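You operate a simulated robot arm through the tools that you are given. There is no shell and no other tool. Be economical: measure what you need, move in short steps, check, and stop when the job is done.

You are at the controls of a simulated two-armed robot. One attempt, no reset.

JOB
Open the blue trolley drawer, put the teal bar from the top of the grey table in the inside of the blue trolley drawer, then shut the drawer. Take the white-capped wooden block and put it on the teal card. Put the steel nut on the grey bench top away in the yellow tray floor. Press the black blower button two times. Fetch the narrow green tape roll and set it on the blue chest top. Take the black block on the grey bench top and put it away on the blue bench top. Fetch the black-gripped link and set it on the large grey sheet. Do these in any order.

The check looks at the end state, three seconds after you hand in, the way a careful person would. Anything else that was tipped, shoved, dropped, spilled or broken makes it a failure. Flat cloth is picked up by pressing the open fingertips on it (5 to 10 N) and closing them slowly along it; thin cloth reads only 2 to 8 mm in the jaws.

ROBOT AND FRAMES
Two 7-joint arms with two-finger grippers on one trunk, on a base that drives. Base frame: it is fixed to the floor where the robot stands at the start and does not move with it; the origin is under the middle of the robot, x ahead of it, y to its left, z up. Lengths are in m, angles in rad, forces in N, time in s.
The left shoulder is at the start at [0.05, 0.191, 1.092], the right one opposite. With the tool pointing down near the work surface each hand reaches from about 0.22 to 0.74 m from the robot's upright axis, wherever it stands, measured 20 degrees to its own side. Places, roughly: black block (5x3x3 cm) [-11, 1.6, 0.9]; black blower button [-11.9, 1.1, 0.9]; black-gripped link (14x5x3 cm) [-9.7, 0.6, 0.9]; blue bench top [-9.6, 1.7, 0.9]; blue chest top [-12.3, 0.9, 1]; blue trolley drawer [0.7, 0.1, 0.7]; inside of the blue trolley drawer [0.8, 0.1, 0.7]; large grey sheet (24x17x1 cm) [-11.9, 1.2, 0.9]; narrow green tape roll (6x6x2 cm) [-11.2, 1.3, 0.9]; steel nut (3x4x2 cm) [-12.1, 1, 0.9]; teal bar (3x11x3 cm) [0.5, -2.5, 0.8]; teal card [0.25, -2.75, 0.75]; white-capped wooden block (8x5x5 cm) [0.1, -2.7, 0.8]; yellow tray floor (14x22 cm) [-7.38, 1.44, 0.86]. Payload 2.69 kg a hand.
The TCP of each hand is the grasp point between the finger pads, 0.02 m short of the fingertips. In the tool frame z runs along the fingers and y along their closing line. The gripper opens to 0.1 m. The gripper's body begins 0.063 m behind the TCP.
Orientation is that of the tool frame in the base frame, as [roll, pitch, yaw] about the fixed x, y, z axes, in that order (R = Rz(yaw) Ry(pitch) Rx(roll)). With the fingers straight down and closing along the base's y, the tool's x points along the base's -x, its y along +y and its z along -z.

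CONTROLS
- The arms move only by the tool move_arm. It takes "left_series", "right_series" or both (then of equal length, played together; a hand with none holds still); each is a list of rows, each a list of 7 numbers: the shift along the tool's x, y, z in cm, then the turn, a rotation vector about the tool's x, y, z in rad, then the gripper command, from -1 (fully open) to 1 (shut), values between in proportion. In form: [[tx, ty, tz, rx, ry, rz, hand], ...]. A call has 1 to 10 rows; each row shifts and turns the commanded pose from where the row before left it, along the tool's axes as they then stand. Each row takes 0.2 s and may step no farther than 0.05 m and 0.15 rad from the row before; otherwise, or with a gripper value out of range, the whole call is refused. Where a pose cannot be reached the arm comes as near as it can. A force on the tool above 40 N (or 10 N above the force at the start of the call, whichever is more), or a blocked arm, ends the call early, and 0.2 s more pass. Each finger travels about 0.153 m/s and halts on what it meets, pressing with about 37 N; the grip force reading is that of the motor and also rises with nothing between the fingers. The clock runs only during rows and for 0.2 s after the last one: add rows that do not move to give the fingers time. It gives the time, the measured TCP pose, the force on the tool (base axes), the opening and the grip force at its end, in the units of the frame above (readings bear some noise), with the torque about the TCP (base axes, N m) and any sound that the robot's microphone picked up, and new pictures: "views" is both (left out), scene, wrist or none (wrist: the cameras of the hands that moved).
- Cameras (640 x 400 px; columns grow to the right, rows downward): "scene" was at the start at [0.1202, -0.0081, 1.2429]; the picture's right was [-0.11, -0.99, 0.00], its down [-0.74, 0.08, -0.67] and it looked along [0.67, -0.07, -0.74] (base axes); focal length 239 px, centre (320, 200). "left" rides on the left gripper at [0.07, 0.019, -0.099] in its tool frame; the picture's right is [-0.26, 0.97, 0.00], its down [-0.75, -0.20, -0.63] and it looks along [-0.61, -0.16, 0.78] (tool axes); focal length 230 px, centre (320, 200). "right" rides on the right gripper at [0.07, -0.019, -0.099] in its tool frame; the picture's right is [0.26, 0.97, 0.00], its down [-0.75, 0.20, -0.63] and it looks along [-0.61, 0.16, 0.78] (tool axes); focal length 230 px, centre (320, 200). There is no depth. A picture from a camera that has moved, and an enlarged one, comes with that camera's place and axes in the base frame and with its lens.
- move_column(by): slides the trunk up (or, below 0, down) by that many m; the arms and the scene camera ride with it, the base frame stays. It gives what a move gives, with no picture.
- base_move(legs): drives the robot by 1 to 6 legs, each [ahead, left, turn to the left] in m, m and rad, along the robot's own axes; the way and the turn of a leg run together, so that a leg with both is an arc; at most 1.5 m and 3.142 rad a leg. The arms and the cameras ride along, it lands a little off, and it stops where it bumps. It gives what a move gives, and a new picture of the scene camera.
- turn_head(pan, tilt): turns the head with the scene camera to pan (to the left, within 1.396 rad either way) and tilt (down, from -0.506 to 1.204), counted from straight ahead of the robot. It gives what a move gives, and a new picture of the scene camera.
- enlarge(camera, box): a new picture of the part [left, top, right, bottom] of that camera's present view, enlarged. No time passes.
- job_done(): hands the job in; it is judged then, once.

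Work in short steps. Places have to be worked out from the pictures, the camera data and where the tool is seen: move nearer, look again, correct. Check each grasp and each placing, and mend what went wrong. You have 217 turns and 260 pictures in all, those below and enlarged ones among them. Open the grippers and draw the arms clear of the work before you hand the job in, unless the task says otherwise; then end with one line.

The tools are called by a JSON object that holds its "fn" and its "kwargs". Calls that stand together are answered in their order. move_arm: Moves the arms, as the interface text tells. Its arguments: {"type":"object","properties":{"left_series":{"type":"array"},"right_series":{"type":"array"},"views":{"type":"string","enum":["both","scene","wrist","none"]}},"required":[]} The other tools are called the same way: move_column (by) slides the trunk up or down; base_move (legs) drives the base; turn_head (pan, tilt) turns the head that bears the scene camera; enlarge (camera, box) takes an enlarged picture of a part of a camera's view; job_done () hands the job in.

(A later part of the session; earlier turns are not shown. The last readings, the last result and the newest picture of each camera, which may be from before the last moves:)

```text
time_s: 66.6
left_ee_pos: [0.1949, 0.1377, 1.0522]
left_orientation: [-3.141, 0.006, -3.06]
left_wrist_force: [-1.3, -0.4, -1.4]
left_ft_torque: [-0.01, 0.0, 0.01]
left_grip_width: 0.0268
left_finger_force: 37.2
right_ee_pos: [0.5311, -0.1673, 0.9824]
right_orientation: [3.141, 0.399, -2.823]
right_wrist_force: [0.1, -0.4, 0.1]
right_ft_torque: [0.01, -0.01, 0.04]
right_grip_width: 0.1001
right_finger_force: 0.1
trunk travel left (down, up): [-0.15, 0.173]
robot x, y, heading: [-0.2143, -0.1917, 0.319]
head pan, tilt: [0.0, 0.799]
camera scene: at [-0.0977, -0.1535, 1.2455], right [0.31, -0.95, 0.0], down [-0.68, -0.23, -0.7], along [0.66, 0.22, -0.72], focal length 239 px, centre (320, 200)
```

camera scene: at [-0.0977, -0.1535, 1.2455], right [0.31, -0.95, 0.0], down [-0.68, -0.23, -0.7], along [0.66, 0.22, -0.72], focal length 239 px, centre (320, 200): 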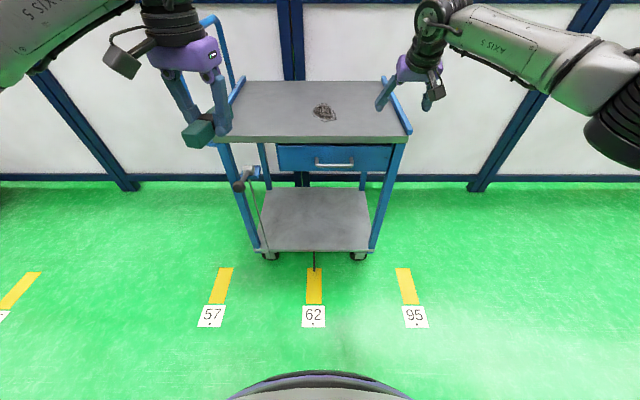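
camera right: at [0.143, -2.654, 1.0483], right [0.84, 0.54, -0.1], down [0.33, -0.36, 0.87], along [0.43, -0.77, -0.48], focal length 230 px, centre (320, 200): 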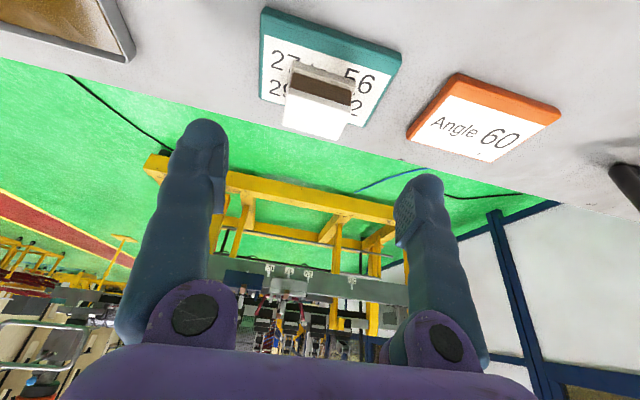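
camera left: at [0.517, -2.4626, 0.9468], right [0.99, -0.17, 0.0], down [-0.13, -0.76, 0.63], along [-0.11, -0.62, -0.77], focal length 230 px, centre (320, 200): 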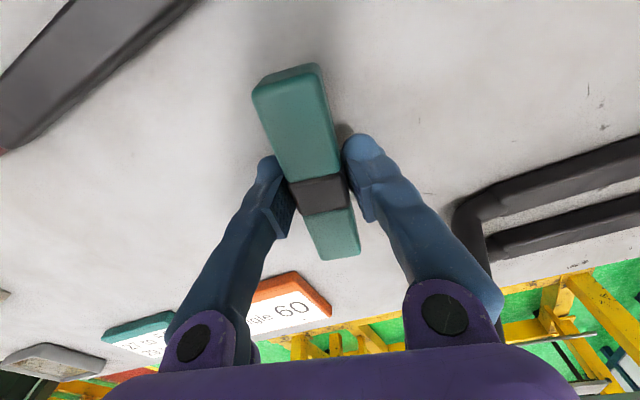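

The retract was refused but the drive went well; the trolley is square ahead with the handle at about [0.54,0.01,0.75]. I pull the right hand back and tilt it toward horizontal.

{"fn": "move_arm", "kwargs": {"right_series": [[4.5, 0, -1.9, 0, 0, 0, -1], [4.5, 0, -1.9, 0, 0, 0, -1], [4.5, 0, -1.9, 0, 0, 0, -1], [0, 0, 0, 0, -0.14, 0, -1], [0, 0, 0, 0, -0.14, 0, -1], [0, 0, 0, 0, -0.14, 0, -1], [0, 0, 0, 0, -0.14, 0, -1], [0, 0, 0, 0, -0.14, 0, -1], [0, 0, 0, 0, -0.14, 0, -1], [0, 0, 0, 0, 0, 0, -1]], "views": "none"}}

{"fn": "move_arm", "kwargs": {"right_series": [[0, 0, 0, 0, 0, 0.15, -1], [0, 0, 0, 0, 0, 0.15, -1], [0, 0, 0, 0, 0, 0.15, -1], [0, 0, 0, 0, 0, 0.15, -1], [0, 0, 0, 0, 0, 0.15, -1], [0, 0, 0, 0, 0, 0.15, -1], [0, 0, 0, 0, 0, 0.15, -1], [0, 0, 0, 0, 0, 0.15, -1], [0, 0, 0, 0, 0, 0.15, -1], [0, 0, 0, 0, 0, 0.15, -1]], "views": "both"}}

```text
time_s: 68.8
left_ee_pos: [0.196, 0.1369, 1.0529]
left_orientation: [-3.139, 0.006, -3.058]
left_wrist_force: [0.3, -0.7, -2.2]
left_ft_torque: [0.03, 0.0, -0.04]
left_grip_width: 0.027
left_finger_force: 37.0
right_ee_pos: [0.3795, -0.1876, 0.9828]
right_orientation: [3.076, 1.19, -2.838]
right_wrist_force: [0.2, -0.2, 0.5]
right_ft_torque: [0.0, 0.01, 0.02]
right_grip_width: 0.1
right_finger_force: 0.1
right hand out of reach, approached as far as the arm can: row 9
trunk travel left (down, up): [-0.15, 0.173]
robot x, y, heading: [-0.2159, -0.1911, 0.321]
head pan, tilt: [0.0, 0.799]
```

```text
time_s: 71.0
left_ee_pos: [0.1964, 0.1398, 1.0515]
left_orientation: [-3.139, 0.006, -3.06]
left_wrist_force: [-0.2, -0.1, -1.7]
left_ft_torque: [-0.01, -0.01, 0.02]
left_grip_width: 0.027
left_finger_force: 37.4
right_ee_pos: [0.3926, -0.2131, 0.9842]
right_orientation: [1.902, 0.066, 1.911]
right_wrist_force: [0.2, -0.4, -0.2]
right_ft_torque: [0.0, 0.01, 0.04]
right_grip_width: 0.1002
right_finger_force: 0.0
trunk travel left (down, up): [-0.15, 0.173]
robot x, y, heading: [-0.2114, -0.1932, 0.316]
head pan, tilt: [0.0, 0.799]
camera scene: at [-0.0976, -0.1537, 1.2455], right [0.31, -0.95, 0.0], down [-0.68, -0.23, -0.7], along [0.66, 0.22, -0.72], focal length 239 px, centre (320, 200)
camera right: at [0.2758, -0.1788, 0.9943], right [0.19, 0.4, 0.89], down [-0.26, -0.86, 0.44], along [0.95, -0.32, -0.06], focal length 230 px, centre (320, 200)
```

scene: 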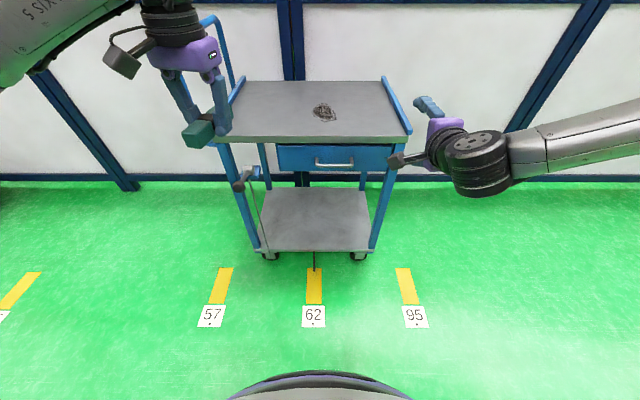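
right: 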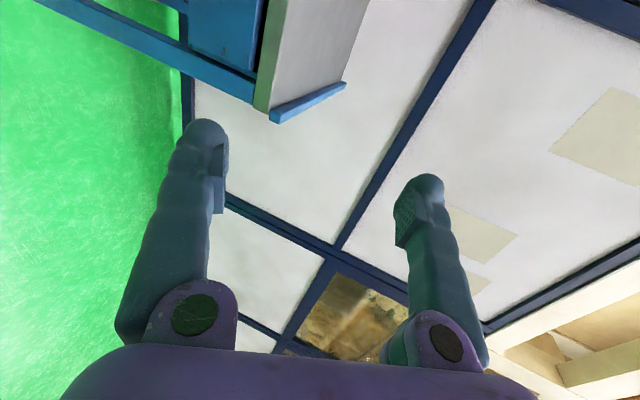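

The horizontal grip orientation is reachable. I move the hand to about 9 cm in front of the handle and look.

{"fn": "move_arm", "kwargs": {"right_series": [[2.53, -2.33, 2.59, 0, 0, 0, -1], [2.53, -2.33, 2.59, 0, 0, 0, -1], [2.53, -2.33, 2.59, 0, 0, 0, -1], [2.53, -2.33, 2.59, 0, 0, 0, -1], [2.53, -2.33, 2.59, 0, 0, 0, -1], [2.53, -2.33, 2.59, 0, 0, 0, -1], [2.53, -2.33, 2.59, 0, 0, 0, -1], [0, 0, 0, 0, 0, 0.07, -1], [0, 0, 0, 0, 0, 0, -1]], "views": "both"}}

```text
time_s: 73.0
left_ee_pos: [0.1957, 0.1385, 1.0515]
left_orientation: [-3.14, 0.005, -3.059]
left_wrist_force: [0.9, 0.8, -2.4]
left_ft_torque: [0.0, -0.01, 0.01]
left_grip_width: 0.0268
left_finger_force: 36.9
right_ee_pos: [0.4504, -0.0182, 0.7569]
right_orientation: [1.903, 0.003, 1.888]
right_wrist_force: [0.6, 0.3, 0.4]
right_ft_torque: [-0.01, 0.01, -0.02]
right_grip_width: 0.0999
right_finger_force: 0.0
trunk travel left (down, up): [-0.15, 0.173]
robot x, y, heading: [-0.211, -0.1917, 0.318]
head pan, tilt: [0.0, 0.799]
camera scene: at [-0.0976, -0.1535, 1.2455], right [0.31, -0.95, 0.0], down [-0.68, -0.23, -0.7], along [0.66, 0.22, -0.72], focal length 239 px, centre (320, 200)
camera right: at [0.3334, 0.0171, 0.7728], right [0.22, 0.34, 0.91], down [-0.27, -0.88, 0.39], along [0.94, -0.33, -0.1], focal length 230 px, centre (320, 200)
```

scene: 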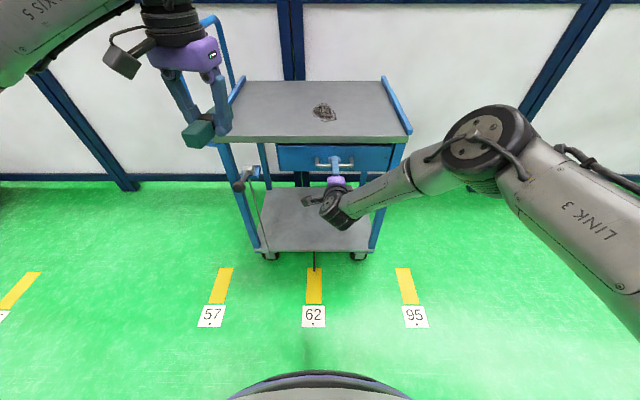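
right: 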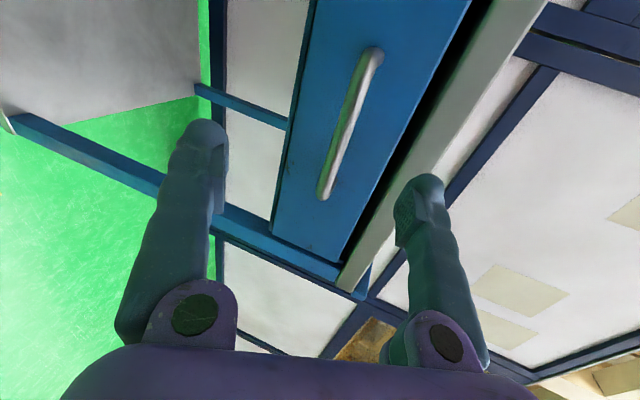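

The handle is about 8 cm ahead and 2 cm up in the tool frame. I shift up and go forward 5 cm, then verify.

{"fn": "move_arm", "kwargs": {"right_series": [[0, 2, 0, 0, 0, 0, -1], [0, 0, 2.5, 0, 0, 0, -1], [0, 0, 2.5, 0, 0, 0, -1], [0, 0, 0, 0, 0, 0, -1]], "views": "wrist"}}

```text
time_s: 74.0
left_ee_pos: [0.1955, 0.1379, 1.0518]
left_orientation: [-3.141, 0.006, -3.059]
left_wrist_force: [0.3, -0.3, -1.4]
left_ft_torque: [-0.03, -0.01, 0.0]
left_grip_width: 0.0271
left_finger_force: 37.2
right_ee_pos: [0.502, -0.0007, 0.7629]
right_orientation: [1.901, 0.002, 1.889]
right_wrist_force: [-0.6, 0.6, -0.2]
right_ft_torque: [0.01, 0.03, 0.01]
right_grip_width: 0.1
right_finger_force: 0.1
trunk travel left (down, up): [-0.15, 0.173]
robot x, y, heading: [-0.2153, -0.1886, 0.321]
head pan, tilt: [0.0, 0.799]
camera right: at [0.3857, 0.0328, 0.7756], right [0.22, 0.34, 0.91], down [-0.27, -0.88, 0.4], along [0.94, -0.33, -0.1], focal length 230 px, centre (320, 200)
```

right: 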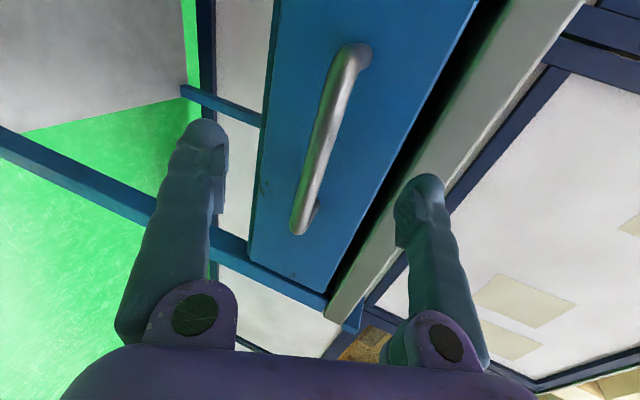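

The handle is centred, 2.4 cm ahead. I half-close the gripper to clear the table lip, advance 2.2 cm and close.

{"fn": "move_arm", "kwargs": {"right_series": [[0, 0, 0, 0, 0, 0, 0], [0, 0, 0, 0, 0, 0, 0], [0, 0, 1.1, 0, 0, 0, 0], [0, 0, 1.1, 0, 0, 0, 0], [0, 0, 0, 0, 0, 0, 1], [0, 0, 0, 0, 0, 0, 1], [0, 0, 0, 0, 0, 0, 1]], "views": "wrist"}}

```text
time_s: 75.6
left_ee_pos: [0.197, 0.1394, 1.051]
left_orientation: [-3.138, 0.004, -3.059]
left_wrist_force: [-0.7, -0.4, -1.1]
left_ft_torque: [0.02, 0.0, -0.02]
left_grip_width: 0.0267
left_finger_force: 37.3
right_ee_pos: [0.5208, 0.0022, 0.7514]
right_orientation: [1.906, 0.001, 1.888]
right_wrist_force: [2.5, -0.6, -10.6]
right_ft_torque: [-0.01, 0.02, -0.21]
right_grip_width: 0.0065
right_finger_force: 34.6
trunk travel left (down, up): [-0.15, 0.173]
robot x, y, heading: [-0.2144, -0.1919, 0.322]
head pan, tilt: [0.0, 0.799]
camera right: at [0.405, 0.0389, 0.7659], right [0.22, 0.35, 0.91], down [-0.27, -0.88, 0.4], along [0.94, -0.33, -0.1], focal length 230 px, centre (320, 200)
```

right: 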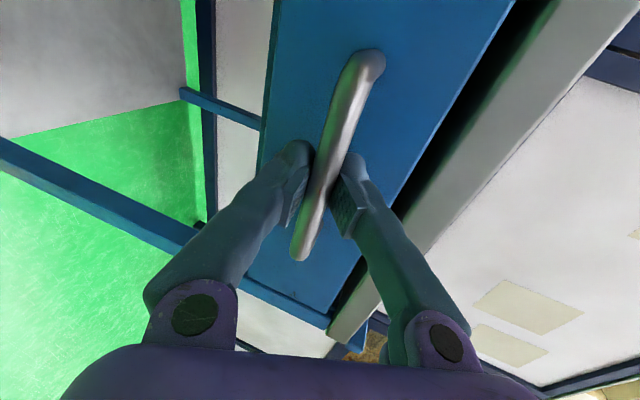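

Gripping the bar. I pull outward 8 cm horizontally along the drawer's axis.

{"fn": "move_arm", "kwargs": {"right_series": [[-0.03, -0.33, -0.95, 0, 0, 0, 1], [-0.06, -0.66, -1.89, 0, 0, 0, 1], [-0.06, -0.66, -1.89, 0, 0, 0, 1], [-0.06, -0.66, -1.89, 0, 0, 0, 1], [0, 0, 0, 0, 0, 0, 1]], "views": "both"}}

```text
time_s: 76.8
left_ee_pos: [0.1969, 0.1394, 1.0518]
left_orientation: [-3.14, 0.004, -3.059]
left_wrist_force: [0.3, 0.6, -1.7]
left_ft_torque: [0.01, 0.04, -0.01]
left_grip_width: 0.0269
left_finger_force: 37.4
right_ee_pos: [0.4535, -0.0185, 0.7515]
right_orientation: [1.91, 0.001, 1.892]
right_wrist_force: [-2.4, 3.8, -22.5]
right_ft_torque: [0.05, 0.06, -0.06]
right_grip_width: 0.0063
right_finger_force: 34.9
trunk travel left (down, up): [-0.15, 0.173]
robot x, y, heading: [-0.2145, -0.191, 0.321]
head pan, tilt: [0.0, 0.799]
camera scene: at [-0.0957, -0.1527, 1.2451], right [0.31, -0.95, 0.0], down [-0.68, -0.23, -0.7], along [0.66, 0.22, -0.72], focal length 239 px, centre (320, 200)
camera right: at [0.3368, 0.0162, 0.7662], right [0.22, 0.35, 0.91], down [-0.26, -0.88, 0.4], along [0.94, -0.33, -0.1], focal length 230 px, centre (320, 200)
```

scene: 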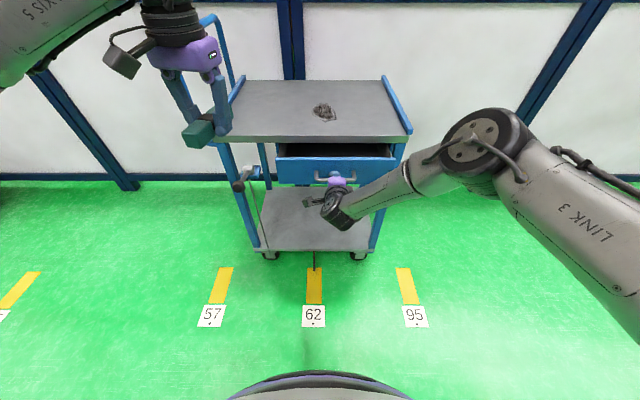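
right: 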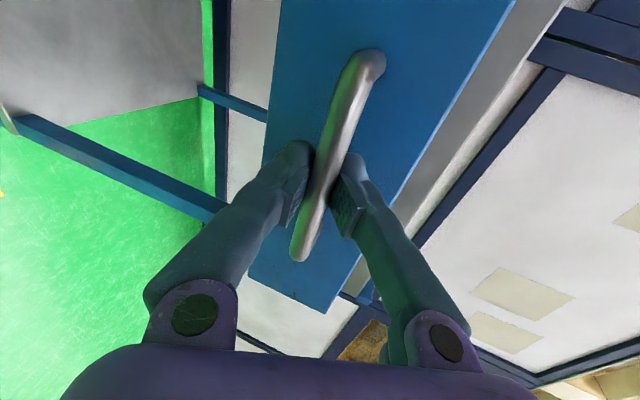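

The drawer slides out well. I continue 14 cm, easing slightly downward to relieve the vertical load.

{"fn": "move_arm", "kwargs": {"right_series": [[-0.06, -0.86, -1.85, 0, 0, 0, 1], [-0.06, -0.8, -1.87, 0, 0, 0, 1], [-0.06, -0.66, -1.89, 0, 0, 0, 1], [-0.06, -0.66, -1.89, 0, 0, 0, 1], [-0.06, -0.66, -1.89, 0, 0, 0, 1], [-0.06, -0.66, -1.89, 0, 0, 0, 1], [-0.06, -0.66, -1.89, 0, 0, 0, 1], [0, 0, 0, 0, 0, 0, 1]], "views": "scene"}}

```text
time_s: 78.6
left_ee_pos: [0.196, 0.1397, 1.0517]
left_orientation: [-3.137, 0.007, -3.061]
left_wrist_force: [1.0, 0.3, -1.7]
left_ft_torque: [-0.01, 0.03, 0.03]
left_grip_width: 0.0268
left_finger_force: 36.9
right_ee_pos: [0.3182, -0.0645, 0.751]
right_orientation: [1.909, 0.002, 1.887]
right_wrist_force: [-5.2, 15.2, -12.8]
right_ft_torque: [0.21, 0.09, 0.2]
right_grip_width: 0.0059
right_finger_force: 34.5
right hand out of reach, approached as far as the arm can: row 5
trunk travel left (down, up): [-0.15, 0.173]
robot x, y, heading: [-0.2129, -0.1913, 0.316]
head pan, tilt: [0.0, 0.799]
camera scene: at [-0.097, -0.1521, 1.2453], right [0.31, -0.95, 0.0], down [-0.68, -0.23, -0.7], along [0.66, 0.22, -0.72], focal length 239 px, centre (320, 200)
```

scene: 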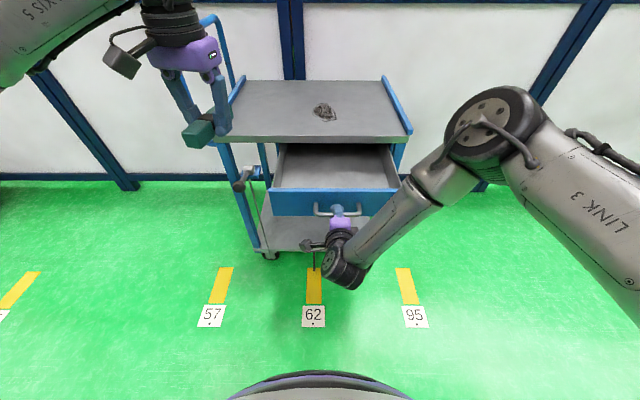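

The drawer is about 21 cm open; I keep hold of the handle with the right hand. Now I bring the left hand with the bar over the opening.

{"fn": "move_arm", "kwargs": {"left_series": [[0, 0, 0, 0, 0, -0.132, 1], [0, 0, 0, 0, 0, -0.132, 1], [-2.1, -2.9, 0, 0, 0, 0, 1], [-2.1, -2.9, 0, 0, 0, 0, 1], [-2.1, -2.9, 0, 0, 0, 0, 1], [-2.1, -2.9, 0, 0, 0, 0, 1], [-2.1, -2.9, 0, 0, 0, 0, 1], [-2.1, -2.9, 0, 0, 0, 0, 1], [-2.1, -2.9, 0, 0, 0, 0, 1], [-2.1, -2.9, 0, 0, 0, 0, 1]], "views": "both"}}

```text
time_s: 80.8
left_ee_pos: [0.3828, 0.0008, 1.0398]
left_orientation: [-3.137, 0.005, -2.8]
left_wrist_force: [-0.2, -1.0, -2.2]
left_ft_torque: [0.02, 0.04, 0.01]
left_grip_width: 0.0267
left_finger_force: 36.7
left hand out of reach, approached as far as the arm can: row 9, 10
right_ee_pos: [0.3209, -0.0664, 0.751]
right_orientation: [1.91, 0.004, 1.883]
right_wrist_force: [-1.2, 6.7, -18.1]
right_ft_torque: [0.3, 0.07, 0.14]
right_grip_width: 0.0059
right_finger_force: 33.5
trunk travel left (down, up): [-0.15, 0.173]
robot x, y, heading: [-0.2152, -0.1906, 0.314]
head pan, tilt: [0.0, 0.799]
camera scene: at [-0.096, -0.153, 1.2452], right [0.31, -0.95, 0.0], down [-0.68, -0.23, -0.7], along [0.66, 0.22, -0.72], focal length 239 px, centre (320, 200)
camera left: at [0.3114, -0.006, 1.1384], right [-0.08, 1.0, 0.0], down [0.77, 0.07, 0.63], along [0.63, 0.05, -0.77], focal length 230 px, centre (320, 200)
```

scene: 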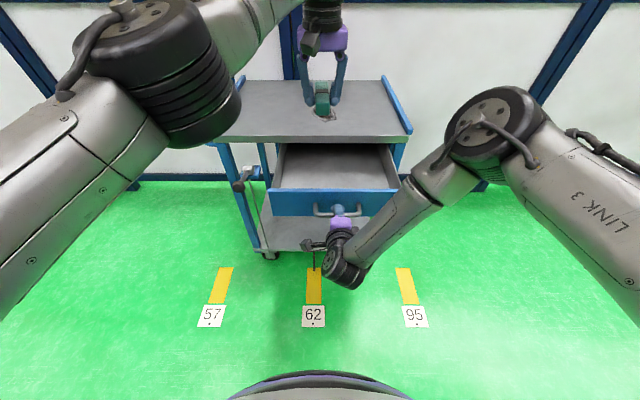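
left: 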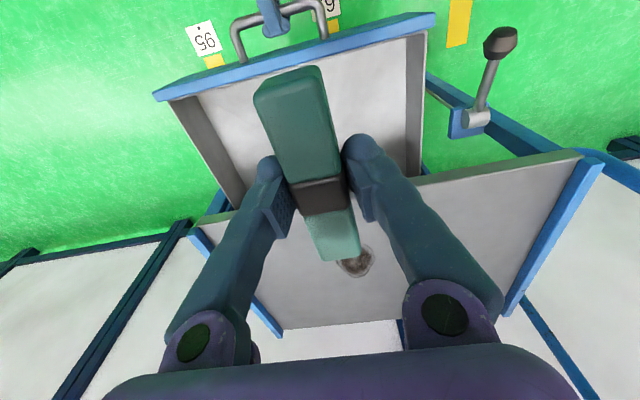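

Bar is aligned with the drawer. I lower to about z 0.90 while moving over the centre of the opening.

{"fn": "move_arm", "kwargs": {"left_series": [[0, 0, 2.5, 0, 0, 0, 1], [-1.8, -1, 2.5, 0, 0, 0, 1], [-1.8, -1, 2.5, 0, 0, 0, 1], [-1.8, -1, 2.5, 0, 0, 0, 1], [-1.8, -1, 2.5, 0, 0, 0, 1], [0, 0, 2, 0, 0, 0, 1], [0, 0, 0, 0, 0, 0, 1]], "views": "both"}}

```text
time_s: 82.4
left_ee_pos: [0.4013, 0.0056, 0.9478]
left_orientation: [-3.139, 0.006, -2.799]
left_wrist_force: [-0.2, 0.1, -3.1]
left_ft_torque: [-0.02, 0.01, 0.04]
left_grip_width: 0.0271
left_finger_force: 36.7
left hand out of reach, approached as far as the arm can: row 2, 3, 4, 5, 6
right_ee_pos: [0.319, -0.0658, 0.7506]
right_orientation: [1.907, 0.002, 1.882]
right_wrist_force: [1.5, -5.4, -23.6]
right_ft_torque: [-0.02, -0.05, -0.25]
right_grip_width: 0.006
right_finger_force: 32.7
trunk travel left (down, up): [-0.15, 0.173]
robot x, y, heading: [-0.2131, -0.1926, 0.319]
head pan, tilt: [0.0, 0.799]
camera scene: at [-0.0955, -0.1536, 1.2452], right [0.31, -0.95, 0.0], down [-0.68, -0.23, -0.7], along [0.66, 0.22, -0.72], focal length 239 px, centre (320, 200)
camera left: at [0.3279, -0.0013, 1.0463], right [-0.08, 1.0, 0.0], down [0.77, 0.06, 0.64], along [0.63, 0.05, -0.77], focal length 230 px, centre (320, 200)
```

scene: 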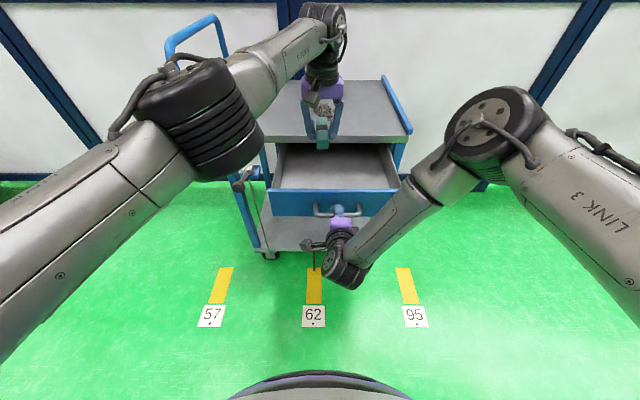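
left: 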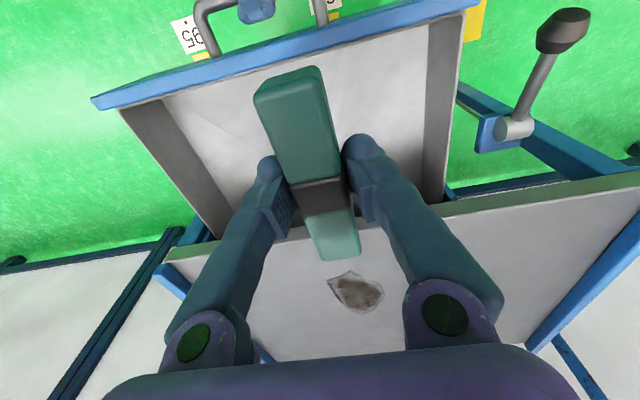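

The left hand can't cross further right, but the drawer is wide: I'll place the bar about 4 cm left of its centre. I move ahead with a little left.

{"fn": "move_arm", "kwargs": {"left_series": [[-1.5, 1, 0, 0, 0, 0, 1], [-1.5, 0.5, 0, 0, 0, 0, 1], [-1.2, 0, 1, 0, 0, 0, 1], [-1, 0, 1, 0, 0, 0, 1], [0, 0, 0, 0, 0, 0, 1]], "views": "wrist"}}

```text
time_s: 83.6
left_ee_pos: [0.4031, 0.0433, 0.9197]
left_orientation: [-3.14, 0.001, -2.797]
left_wrist_force: [0.1, 0.1, -1.3]
left_ft_torque: [0.0, -0.02, 0.01]
left_grip_width: 0.0267
left_finger_force: 37.2
left hand out of reach, approached as far as the arm can: row 1, 2, 3, 4
right_ee_pos: [0.3192, -0.0653, 0.7493]
right_orientation: [1.909, 0.003, 1.885]
right_wrist_force: [3.0, -8.3, -25.4]
right_ft_torque: [0.06, -0.08, 0.11]
right_grip_width: 0.0061
right_finger_force: 33.5
trunk travel left (down, up): [-0.15, 0.173]
robot x, y, heading: [-0.2146, -0.1965, 0.319]
head pan, tilt: [0.0, 0.799]
camera left: at [0.3317, 0.0354, 1.0191], right [-0.08, 1.0, 0.0], down [0.77, 0.07, 0.63], along [0.63, 0.05, -0.78], focal length 230 px, centre (320, 200)
```

left: 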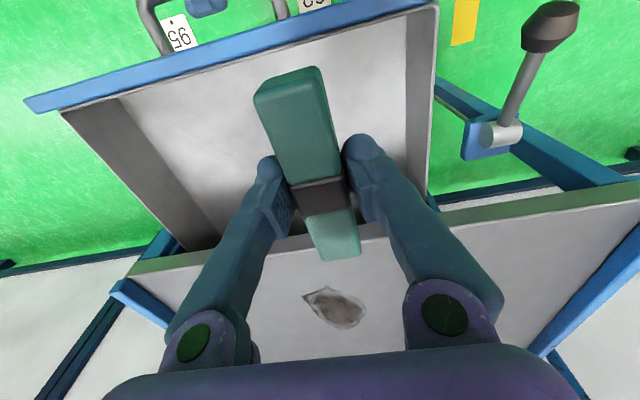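

The bar is at the limit of reach from here. I release the handle, back the base off slightly, and will then come closer.

{"fn": "move_arm", "kwargs": {"right_series": [[0, 0, 0, 0, 0, 0, 0], [0, 0, 0, 0, 0, 0, 0], [0, 0, 0, 0, 0, 0, -0.2]], "views": "none"}}

{"fn": "base_move", "kwargs": {"legs": [[-0.07, 0, 0]]}}

```text
time_s: 84.4
left_ee_pos: [0.4019, 0.0425, 0.9215]
left_orientation: [-3.141, 0.004, -2.797]
left_wrist_force: [0.5, 0.2, -0.9]
left_ft_torque: [0.02, -0.01, 0.0]
left_grip_width: 0.0268
left_finger_force: 37.1
right_ee_pos: [0.3208, -0.065, 0.7523]
right_orientation: [1.905, 0.001, 1.884]
right_wrist_force: [0.5, -0.9, 0.5]
right_ft_torque: [-0.01, 0.01, -0.03]
right_grip_width: 0.06
right_finger_force: 0.1
trunk travel left (down, up): [-0.15, 0.173]
robot x, y, heading: [-0.215, -0.1922, 0.32]
head pan, tilt: [0.0, 0.799]
```

```text
time_s: 85.4
left_ee_pos: [0.3359, 0.02, 0.9225]
left_orientation: [-3.14, 0.004, -2.798]
left_wrist_force: [-1.4, -0.5, -1.5]
left_ft_torque: [0.0, -0.02, 0.0]
left_grip_width: 0.0269
left_finger_force: 36.5
right_ee_pos: [0.254, -0.088, 0.7522]
right_orientation: [1.906, 0.001, 1.883]
right_wrist_force: [-0.3, 0.2, -0.9]
right_ft_torque: [-0.01, 0.01, 0.03]
right_grip_width: 0.0601
right_finger_force: 0.1
trunk travel left (down, up): [-0.15, 0.173]
robot x, y, heading: [-0.2773, -0.2148, 0.319]
head pan, tilt: [0.0, 0.799]
camera scene: at [-0.1635, -0.1756, 1.2457], right [0.31, -0.95, 0.0], down [-0.68, -0.22, -0.7], along [0.66, 0.22, -0.72], focal length 239 px, centre (320, 200)
```

scene: 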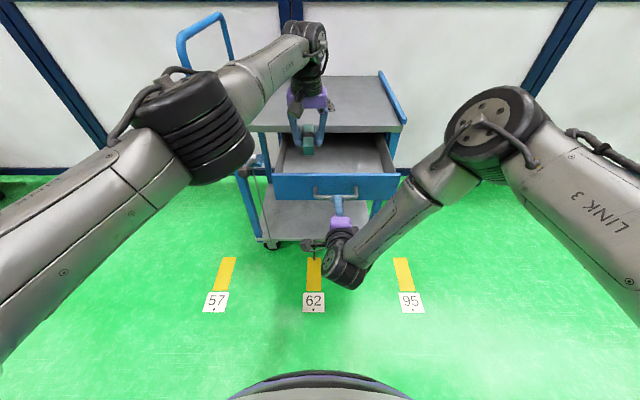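

Handle is free. I swing the right hand well to the right and then bring the base closer and to the right.

{"fn": "move_arm", "kwargs": {"right_series": [[-2, 0, -3, 0, 0, 0, -0.2], [-4.5, 0, 0, 0, 0, 0, -0.2], [-4.5, 0, 0, 0, 0, 0, -0.2], [-4.5, 0, 0, 0, 0, 0, -0.2], [-4.5, 0, 0, 0, 0, 0, -0.2], [-4, 0, 0, 0, 0, 0, -0.2]], "views": "none"}}

{"fn": "base_move", "kwargs": {"legs": [[0.167, -0.169, 0]]}}

```text
time_s: 86.8
left_ee_pos: [0.3356, 0.0185, 0.9219]
left_orientation: [-3.14, 0.004, -2.798]
left_wrist_force: [0.9, 0.1, -1.2]
left_ft_torque: [0.01, 0.02, 0.0]
left_grip_width: 0.0268
left_finger_force: 36.9
right_ee_pos: [0.2435, -0.1683, 0.8511]
right_orientation: [1.91, 0.005, 1.877]
right_wrist_force: [0.1, -0.1, 0.0]
right_ft_torque: [-0.02, 0.02, -0.01]
right_grip_width: 0.0602
right_finger_force: 0.0
right hand out of reach, approached as far as the arm can: row 1, 2, 3, 4, 5, 6
trunk travel left (down, up): [-0.15, 0.173]
robot x, y, heading: [-0.2843, -0.2145, 0.317]
head pan, tilt: [0.0, 0.799]
```

```text
time_s: 89.0
left_ee_pos: [0.5479, -0.0967, 0.9222]
left_orientation: [-3.139, 0.0, -2.801]
left_wrist_force: [0.7, -0.5, -2.4]
left_ft_torque: [0.0, 0.05, 0.03]
left_grip_width: 0.0268
left_finger_force: 37.6
right_ee_pos: [0.4526, -0.2841, 0.8509]
right_orientation: [1.909, 0.007, 1.874]
right_wrist_force: [0.0, 0.5, -0.1]
right_ft_torque: [0.02, -0.01, 0.04]
right_grip_width: 0.0601
right_finger_force: 0.1
trunk travel left (down, up): [-0.15, 0.173]
robot x, y, heading: [-0.0702, -0.3277, 0.316]
head pan, tilt: [0.0, 0.799]
camera scene: at [0.0472, -0.29, 1.2455], right [0.31, -0.95, 0.0], down [-0.68, -0.22, -0.7], along [0.66, 0.22, -0.72], focal length 239 px, centre (320, 200)
```

scene: 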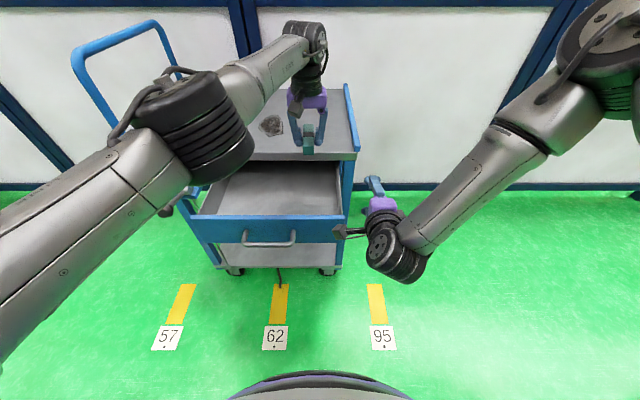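

Well placed. I move the left hand 4.7 cm back and 11 cm left to the drawer's centre, then lower part way and look.

{"fn": "move_arm", "kwargs": {"left_series": [[1.5, 2.8, 0, 0, 0, 0, 1], [1.5, 2.8, 0, 0, 0, 0, 1], [1.2, 2.8, 0, 0, 0, 0, 1], [0.5, 2.8, 0, 0, 0, 0, 1], [0, 0, 2.5, 0, 0, 0, 1], [0, 0, 2.5, 0, 0, 0, 1], [0, 0, 0, 0, 0, 0, 1]], "views": "both"}}

```text
time_s: 90.6
left_ee_pos: [0.5474, -0.0938, 0.8732]
left_orientation: [-3.141, 0.002, -2.799]
left_wrist_force: [0.3, 0.2, -1.6]
left_ft_torque: [-0.03, -0.03, -0.01]
left_grip_width: 0.0266
left_finger_force: 37.3
left hand out of reach, approached as far as the arm can: row 1, 2, 3, 4
right_ee_pos: [0.4522, -0.2828, 0.851]
right_orientation: [1.91, 0.005, 1.874]
right_wrist_force: [0.9, 0.5, 0.7]
right_ft_torque: [0.01, 0.02, -0.01]
right_grip_width: 0.0598
right_finger_force: 0.1
trunk travel left (down, up): [-0.15, 0.173]
robot x, y, heading: [-0.071, -0.3266, 0.314]
head pan, tilt: [0.0, 0.799]
camera scene: at [0.0468, -0.2898, 1.2455], right [0.31, -0.95, 0.0], down [-0.68, -0.22, -0.7], along [0.66, 0.22, -0.72], focal length 239 px, centre (320, 200)
camera left: at [0.4758, -0.1012, 0.9715], right [-0.08, 1.0, 0.0], down [0.77, 0.06, 0.63], along [0.63, 0.05, -0.77], focal length 230 px, centre (320, 200)
```

scene: 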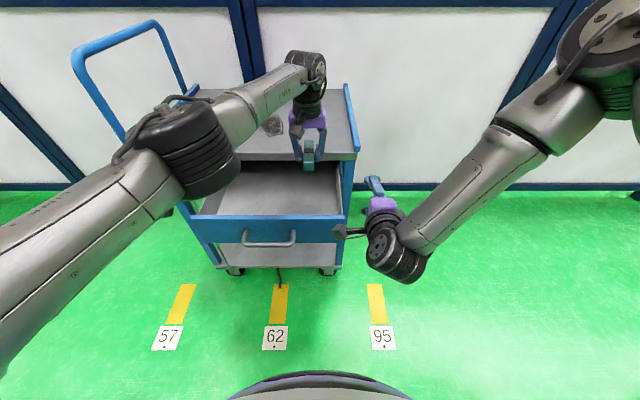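
left: 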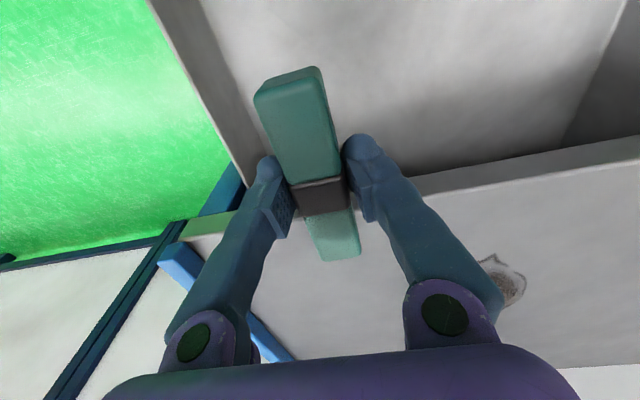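

The commanded pose had been saturated; it has now caught up. I repeat the lateral move, without lowering.

{"fn": "move_arm", "kwargs": {"left_series": [[1.5, 2.8, 0, 0, 0, 0, 1], [1.5, 2.8, 0, 0, 0, 0, 1], [1.2, 2.8, 0, 0, 0, 0, 1], [0, 0, 0, 0, 0, 0, 1]], "views": "wrist"}}

```text
time_s: 91.6
left_ee_pos: [0.479, -0.0303, 0.8726]
left_orientation: [-3.139, 0.003, -2.8]
left_wrist_force: [0.5, 0.2, -1.9]
left_ft_torque: [-0.01, 0.04, 0.01]
left_grip_width: 0.0268
left_finger_force: 36.6
right_ee_pos: [0.4526, -0.2834, 0.8514]
right_orientation: [1.909, 0.005, 1.874]
right_wrist_force: [-0.2, 0.1, 0.5]
right_ft_torque: [0.02, -0.01, 0.0]
right_grip_width: 0.0601
right_finger_force: 0.0
trunk travel left (down, up): [-0.15, 0.173]
robot x, y, heading: [-0.0745, -0.3224, 0.312]
head pan, tilt: [0.0, 0.799]
camera left: at [0.4075, -0.0367, 0.9708], right [-0.08, 1.0, 0.0], down [0.77, 0.06, 0.63], along [0.63, 0.05, -0.78], focal length 230 px, centre (320, 200)
```

left: 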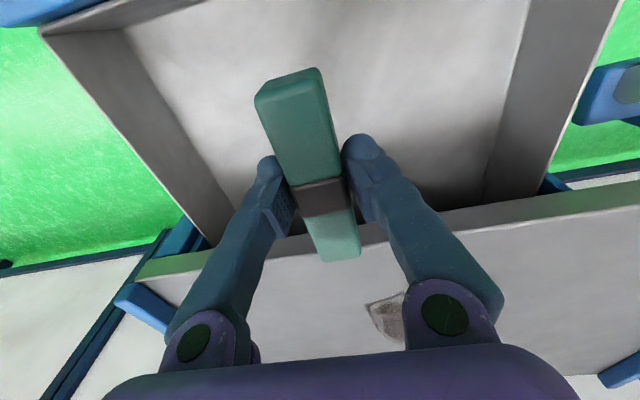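

The hand is over the opening now. I shift 1 cm outward and 2 cm left, then lower into the drawer.

{"fn": "move_arm", "kwargs": {"left_series": [[1, 2, 0, 0, 0, 0, 1], [0, 0, 2.5, 0, 0, 0, 1], [0, 0, 2.5, 0, 0, 0, 1], [0, 0, 2.5, 0, 0, 0, 1], [0, 0, 2.5, 0, 0, 0, 1], [0, 0, 1.5, 0, 0, 0, 1], [0, 0, 0, 0, 0, 0, 1]], "views": "both"}}

```text
time_s: 93.2
left_ee_pos: [0.4651, -0.0149, 0.7561]
left_orientation: [-3.139, 0.004, -2.799]
left_wrist_force: [0.6, 1.4, -2.0]
left_ft_torque: [0.01, 0.01, -0.03]
left_grip_width: 0.0269
left_finger_force: 37.1
right_ee_pos: [0.454, -0.2836, 0.8511]
right_orientation: [1.909, 0.006, 1.875]
right_wrist_force: [-1.1, 0.3, 0.1]
right_ft_torque: [-0.01, -0.01, 0.0]
right_grip_width: 0.0599
right_finger_force: 0.0
trunk travel left (down, up): [-0.15, 0.173]
robot x, y, heading: [-0.0704, -0.3284, 0.313]
head pan, tilt: [0.0, 0.799]
camera scene: at [0.0468, -0.2898, 1.2455], right [0.31, -0.95, 0.0], down [-0.68, -0.22, -0.7], along [0.66, 0.22, -0.72], focal length 239 px, centre (320, 200)
camera left: at [0.3928, -0.0202, 0.855], right [-0.08, 1.0, 0.0], down [0.77, 0.06, 0.63], along [0.63, 0.05, -0.77], focal length 230 px, centre (320, 200)
```

scene: 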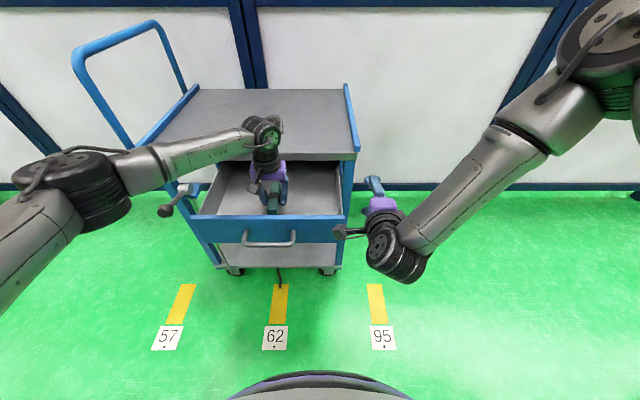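
left: 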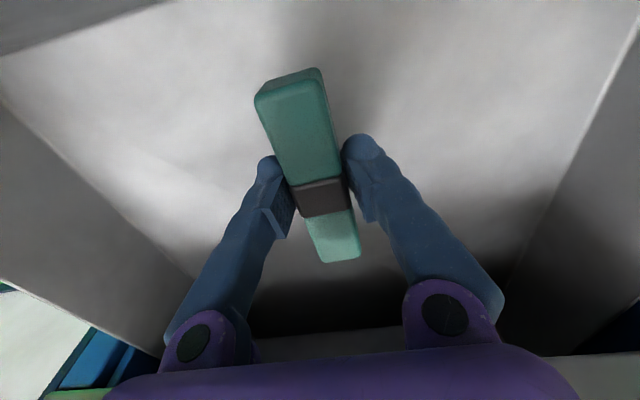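

Inside the drawer and clear of the walls. Lower in 5 mm steps toward the floor.

{"fn": "move_arm", "kwargs": {"left_series": [[0, 0, 0.6, 0, 0, 0, 1], [0, 0, 0.6, 0, 0, 0, 1], [0, 0, 0.4, 0, 0, 0, 1], [0, 0, 0.4, 0, 0, 0, 1], [0, 0, 0, 0, 0, 0, 1]], "views": "wrist"}}

```text
time_s: 94.4
left_ee_pos: [0.4648, -0.0148, 0.7368]
left_orientation: [-3.139, 0.004, -2.8]
left_wrist_force: [-0.8, -0.4, -2.4]
left_ft_torque: [0.0, 0.0, 0.0]
left_grip_width: 0.0267
left_finger_force: 37.0
right_ee_pos: [0.452, -0.2828, 0.8502]
right_orientation: [1.909, 0.005, 1.875]
right_wrist_force: [0.2, -0.2, 0.0]
right_ft_torque: [-0.02, 0.0, 0.0]
right_grip_width: 0.0597
right_finger_force: 0.1
trunk travel left (down, up): [-0.15, 0.173]
robot x, y, heading: [-0.0698, -0.327, 0.317]
head pan, tilt: [0.0, 0.799]
camera left: at [0.3926, -0.0206, 0.8356], right [-0.08, 1.0, 0.0], down [0.77, 0.06, 0.63], along [0.63, 0.05, -0.77], focal length 230 px, centre (320, 200)
```

left: 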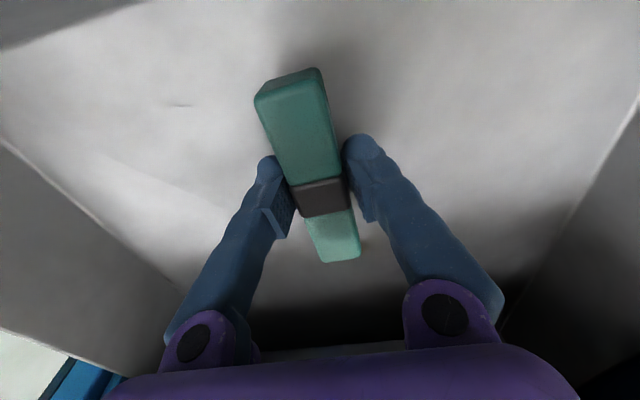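

No contact yet; continue down in small steps.

{"fn": "move_arm", "kwargs": {"left_series": [[0, 0, 0.4, 0, 0, 0, 1], [0, 0, 0.4, 0, 0, 0, 1], [0, 0, 0.3, 0, 0, 0, 1], [0, 0, 0.3, 0, 0, 0, 1], [0, 0, 0, 0, 0, 0, 1]], "views": "none"}}

```text
time_s: 95.6
left_ee_pos: [0.464, -0.0133, 0.7231]
left_orientation: [-3.14, 0.001, -2.8]
left_wrist_force: [0.6, -0.1, -2.0]
left_ft_torque: [0.0, 0.04, 0.01]
left_grip_width: 0.0266
left_finger_force: 36.6
right_ee_pos: [0.4528, -0.2831, 0.8512]
right_orientation: [1.909, 0.004, 1.873]
right_wrist_force: [-0.4, -0.2, -1.1]
right_ft_torque: [0.01, 0.02, 0.02]
right_grip_width: 0.0603
right_finger_force: 0.1
trunk travel left (down, up): [-0.15, 0.173]
robot x, y, heading: [-0.0686, -0.3307, 0.314]
head pan, tilt: [0.0, 0.799]
```

{"fn": "move_arm", "kwargs": {"left_series": [[0, 0, 0.3, 0, 0, 0, 1], [0, 0, 0.3, 0, 0, 0, 1], [0, 0, 0.3, 0, 0, 0, 1], [0, 0, 0.3, 0, 0, 0, 1], [0, 0, 0, 0, 0, 0, 1]], "views": "wrist"}}

```text
time_s: 96.5
left_ee_pos: [0.4707, -0.0119, 0.7224]
left_orientation: [-3.134, 0.015, -2.799]
left_wrist_force: [0.3, 2.5, 17.6]
left_ft_torque: [0.0, 0.76, -0.2]
left_grip_width: 0.0268
left_finger_force: 36.5
right_ee_pos: [0.4524, -0.2834, 0.8511]
right_orientation: [1.912, 0.006, 1.875]
right_wrist_force: [-0.6, -0.1, -1.0]
right_ft_torque: [0.01, -0.02, 0.02]
right_grip_width: 0.0601
right_finger_force: 0.1
trunk travel left (down, up): [-0.15, 0.173]
robot x, y, heading: [-0.0685, -0.3268, 0.314]
head pan, tilt: [0.0, 0.799]
stopped in row 4 (left hand): the force on the tool passed its limit at 43 N (the readings are from after the stop); the commanded pose is now the measured one
camera left: at [0.3962, -0.0189, 0.8202], right [-0.08, 1.0, 0.0], down [0.76, 0.07, 0.64], along [0.64, 0.05, -0.77], focal length 230 px, centre (320, 200)
```

left: 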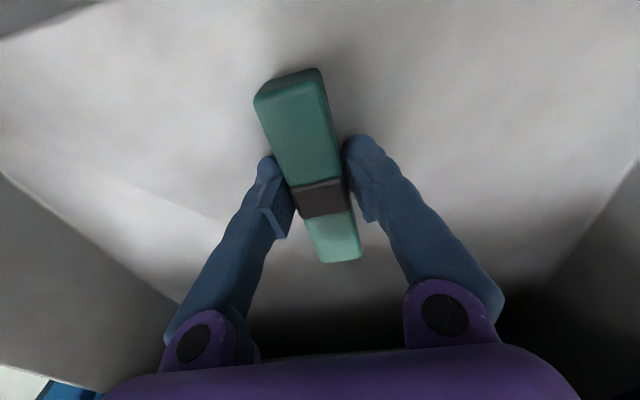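

Floor contact. I ease up 2 mm, open, and lift straight out.

{"fn": "move_arm", "kwargs": {"left_series": [[0, 0, -0.2, 0, 0, 0, 1], [0, 0, 0, 0, 0, 0, 0.3], [0, 0, 0, 0, 0, 0, -0.2], [0, 0, 0, 0, 0, 0, -0.2], [0, 0, -2, 0, 0, 0, -0.2], [0, 0, -3, 0, 0, 0, -0.2], [0, 0, -5, 0, 0, 0, -0.2], [0, 0, -5, 0, 0, 0, -0.2], [0, 0, -5, 0, 0, 0, -0.2], [0, 0, 0, 0, 0, 0, -0.2]], "views": "wrist"}}

```text
time_s: 98.7
left_ee_pos: [0.4668, -0.0112, 0.9211]
left_orientation: [-3.136, 0.008, -2.798]
left_wrist_force: [0.2, 0.1, 0.7]
left_ft_torque: [0.01, -0.01, 0.0]
left_grip_width: 0.06
left_finger_force: 0.0
right_ee_pos: [0.4534, -0.2836, 0.851]
right_orientation: [1.909, 0.006, 1.876]
right_wrist_force: [-0.3, -0.3, 0.4]
right_ft_torque: [0.03, 0.02, 0.02]
right_grip_width: 0.0599
right_finger_force: 0.1
trunk travel left (down, up): [-0.15, 0.173]
robot x, y, heading: [-0.0721, -0.3284, 0.319]
head pan, tilt: [0.0, 0.799]
camera left: at [0.3934, -0.0184, 1.0193], right [-0.08, 1.0, 0.0], down [0.77, 0.07, 0.64], along [0.64, 0.05, -0.77], focal length 230 px, centre (320, 200)
```

left: 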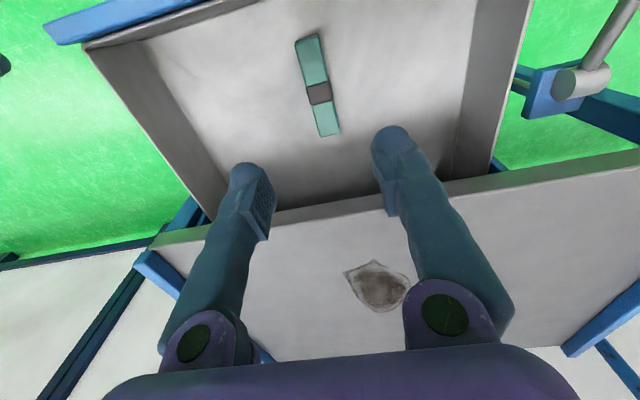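

The bar lies in the drawer. To shut it I'll push the front panel with the closed left fingers: first back the base 12 cm, then tilt that hand forward.

{"fn": "base_move", "kwargs": {"legs": [[-0.14, 0, 0]]}}

{"fn": "move_arm", "kwargs": {"left_series": [[3, 3, 0, 0, 0, 0, 1], [3, 3, 0, 0, 0, 0, 1], [0, 3, 0, 0, 0, 0, 1], [0, 0, 0, 0, -0.15, 0, 1], [0, 0, 0, 0, -0.15, 0, 1], [0, 0, 0, 0, -0.15, 0, 1], [0, 0, 0, 0, -0.15, 0, 1], [0, 0, 0, 0, -0.15, 0, 1], [0, 0, 0, 0, -0.15, 0, 1], [0, 0, 0, 0, 0, 0, 1]], "views": "both"}}

```text
time_s: 100.0
left_ee_pos: [0.3328, -0.0568, 0.921]
left_orientation: [-3.137, 0.01, -2.801]
left_wrist_force: [-0.3, 0.1, 0.9]
left_ft_torque: [0.01, 0.0, 0.01]
left_grip_width: 0.0601
left_finger_force: 0.0
right_ee_pos: [0.319, -0.3272, 0.8517]
right_orientation: [1.909, 0.006, 1.869]
right_wrist_force: [0.1, -0.6, -0.8]
right_ft_torque: [-0.04, -0.01, 0.05]
right_grip_width: 0.0599
right_finger_force: 0.0
trunk travel left (down, up): [-0.15, 0.173]
robot x, y, heading: [-0.2022, -0.3706, 0.317]
head pan, tilt: [0.0, 0.799]
camera scene: at [-0.0871, -0.3336, 1.2457], right [0.31, -0.95, 0.0], down [-0.68, -0.22, -0.7], along [0.66, 0.22, -0.72], focal length 239 px, centre (320, 200)
```

scene: 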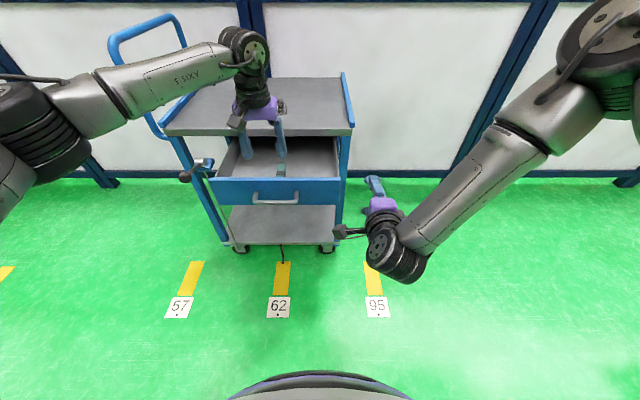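

```text
time_s: 102.2
left_ee_pos: [0.247, 0.0074, 0.9199]
left_orientation: [-3.132, 0.911, -2.792]
left_wrist_force: [0.7, -0.3, -0.3]
left_ft_torque: [0.0, 0.01, 0.0]
left_grip_width: 0.0
left_finger_force: 29.8
right_ee_pos: [0.3195, -0.3275, 0.8517]
right_orientation: [1.909, 0.004, 1.873]
right_wrist_force: [-0.4, 0.0, 0.3]
right_ft_torque: [0.02, 0.0, 0.0]
right_grip_width: 0.0598
right_finger_force: 0.0
trunk travel left (down, up): [-0.15, 0.173]
robot x, y, heading: [-0.2017, -0.3711, 0.314]
head pan, tilt: [0.0, 0.799]
camera scene: at [-0.0863, -0.3335, 1.2456], right [0.31, -0.95, 0.0], down [-0.68, -0.22, -0.7], along [0.66, 0.22, -0.72], focal length 239 px, centre (320, 200)
camera left: at [0.1271, -0.0157, 0.9251], right [-0.17, 0.96, 0.2], down [0.03, -0.2, 0.98], along [0.98, 0.18, 0.01], focal length 230 px, centre (320, 200)
```

scene: 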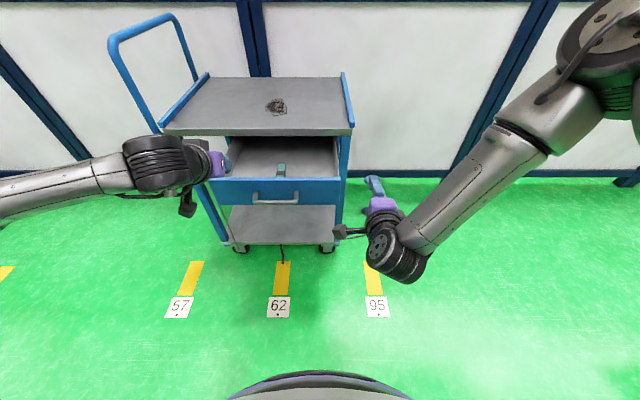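
left: 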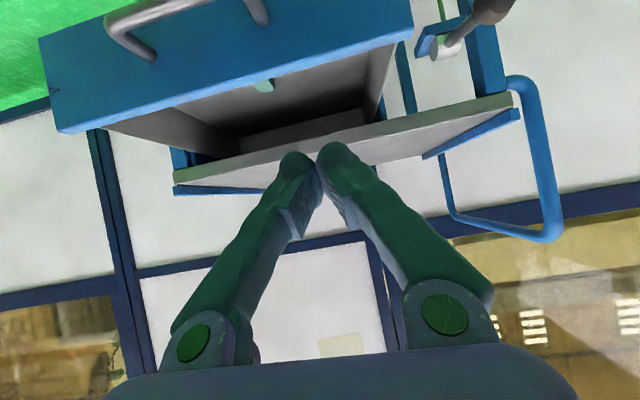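

I lower the closed fingertips in front of the panel, left of the handle.

{"fn": "move_arm", "kwargs": {"left_series": [[2.6, 0, 2, 0, 0, 0, 1], [2.6, 0, 2, 0, 0, 0, 1], [2.6, 0, 2, 0, 0, 0, 1], [2.6, 0, 2, 0, 0, 0, 1], [2.6, 0, 2, 0, 0, 0, 1], [0, 0, 0, 0, 0, 0, 1]], "views": "both"}}

```text
time_s: 103.6
left_ee_pos: [0.2466, 0.0069, 0.8093]
left_orientation: [-3.132, 0.91, -2.791]
left_wrist_force: [-0.6, 1.9, 0.6]
left_ft_torque: [-0.03, 0.0, -0.02]
left_grip_width: 0.0
left_finger_force: 29.7
left hand out of reach, approached as far as the arm can: row 4, 5
right_ee_pos: [0.3203, -0.3274, 0.8523]
right_orientation: [1.909, 0.003, 1.871]
right_wrist_force: [0.4, 0.4, -0.2]
right_ft_torque: [0.03, 0.02, -0.01]
right_grip_width: 0.0602
right_finger_force: 0.1
trunk travel left (down, up): [-0.15, 0.173]
robot x, y, heading: [-0.202, -0.3729, 0.316]
head pan, tilt: [0.0, 0.799]
camera scene: at [-0.0865, -0.3331, 1.2456], right [0.31, -0.95, 0.0], down [-0.68, -0.22, -0.7], along [0.66, 0.21, -0.72], focal length 239 px, centre (320, 200)
camera left: at [0.1264, -0.0167, 0.8157], right [-0.17, 0.96, 0.2], down [0.03, -0.2, 0.98], along [0.98, 0.18, 0.0], focal length 230 px, centre (320, 200)
```

scene: 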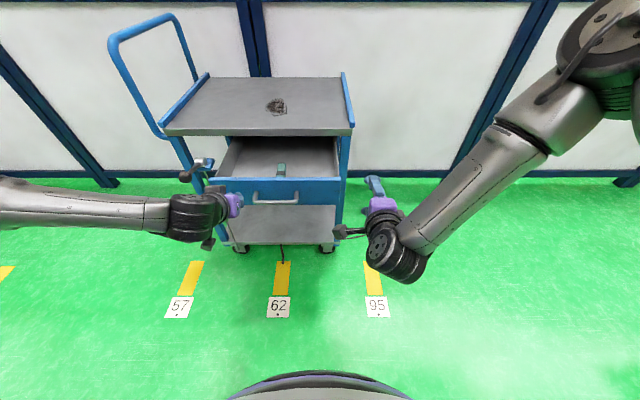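
left: 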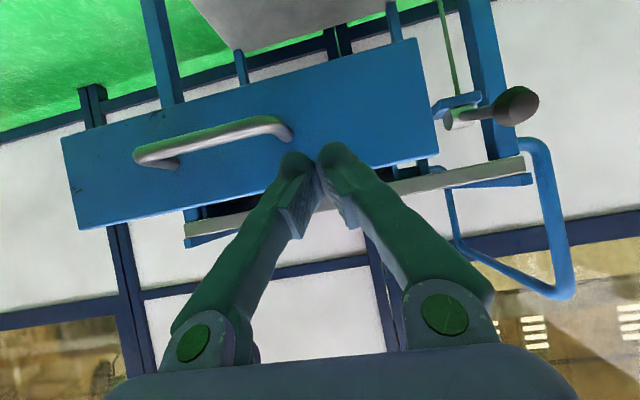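

The arm is at its limit, so I lower the trunk 5.5 cm instead.

{"fn": "move_column", "kwargs": {"by": -0.055}}

{"fn": "enlarge", "kwargs": {"camera": "left", "box": [0, 0, 640, 400]}}

```text
time_s: 104.5
left_ee_pos: [0.2456, 0.0076, 0.7557]
left_orientation: [-3.133, 0.909, -2.794]
left_wrist_force: [-0.5, -0.4, 1.0]
left_ft_torque: [-0.03, 0.03, 0.02]
left_grip_width: 0.0
left_finger_force: 29.6
right_ee_pos: [0.3191, -0.3292, 0.796]
right_orientation: [1.909, 0.007, 1.871]
right_wrist_force: [0.2, -0.1, 0.2]
right_ft_torque: [-0.01, 0.04, 0.02]
right_grip_width: 0.0603
right_finger_force: 0.0
trunk travel left (down, up): [-0.095, 0.228]
robot x, y, heading: [-0.2029, -0.3692, 0.313]
head pan, tilt: [0.0, 0.799]
```

```text
1.00 times, centred on (320, 200) of left (not enlarged: the box is as wide or as high as the picture)
camera zoom: at [0.1264, -0.017, 0.761], right [-0.17, 0.96, 0.2], down [0.03, -0.2, 0.98], along [0.98, 0.18, 0.0], focal length 230 px, centre (320, 200)
```

zoom: 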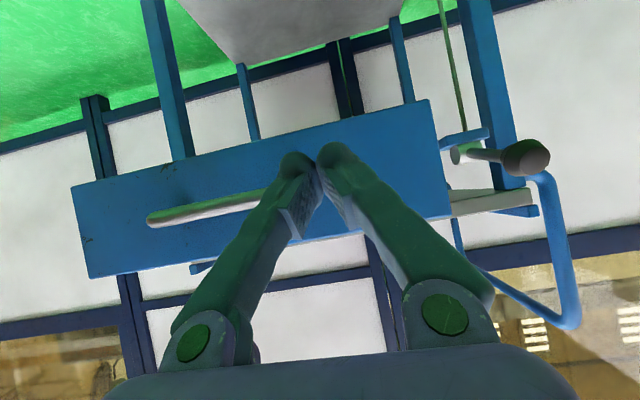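

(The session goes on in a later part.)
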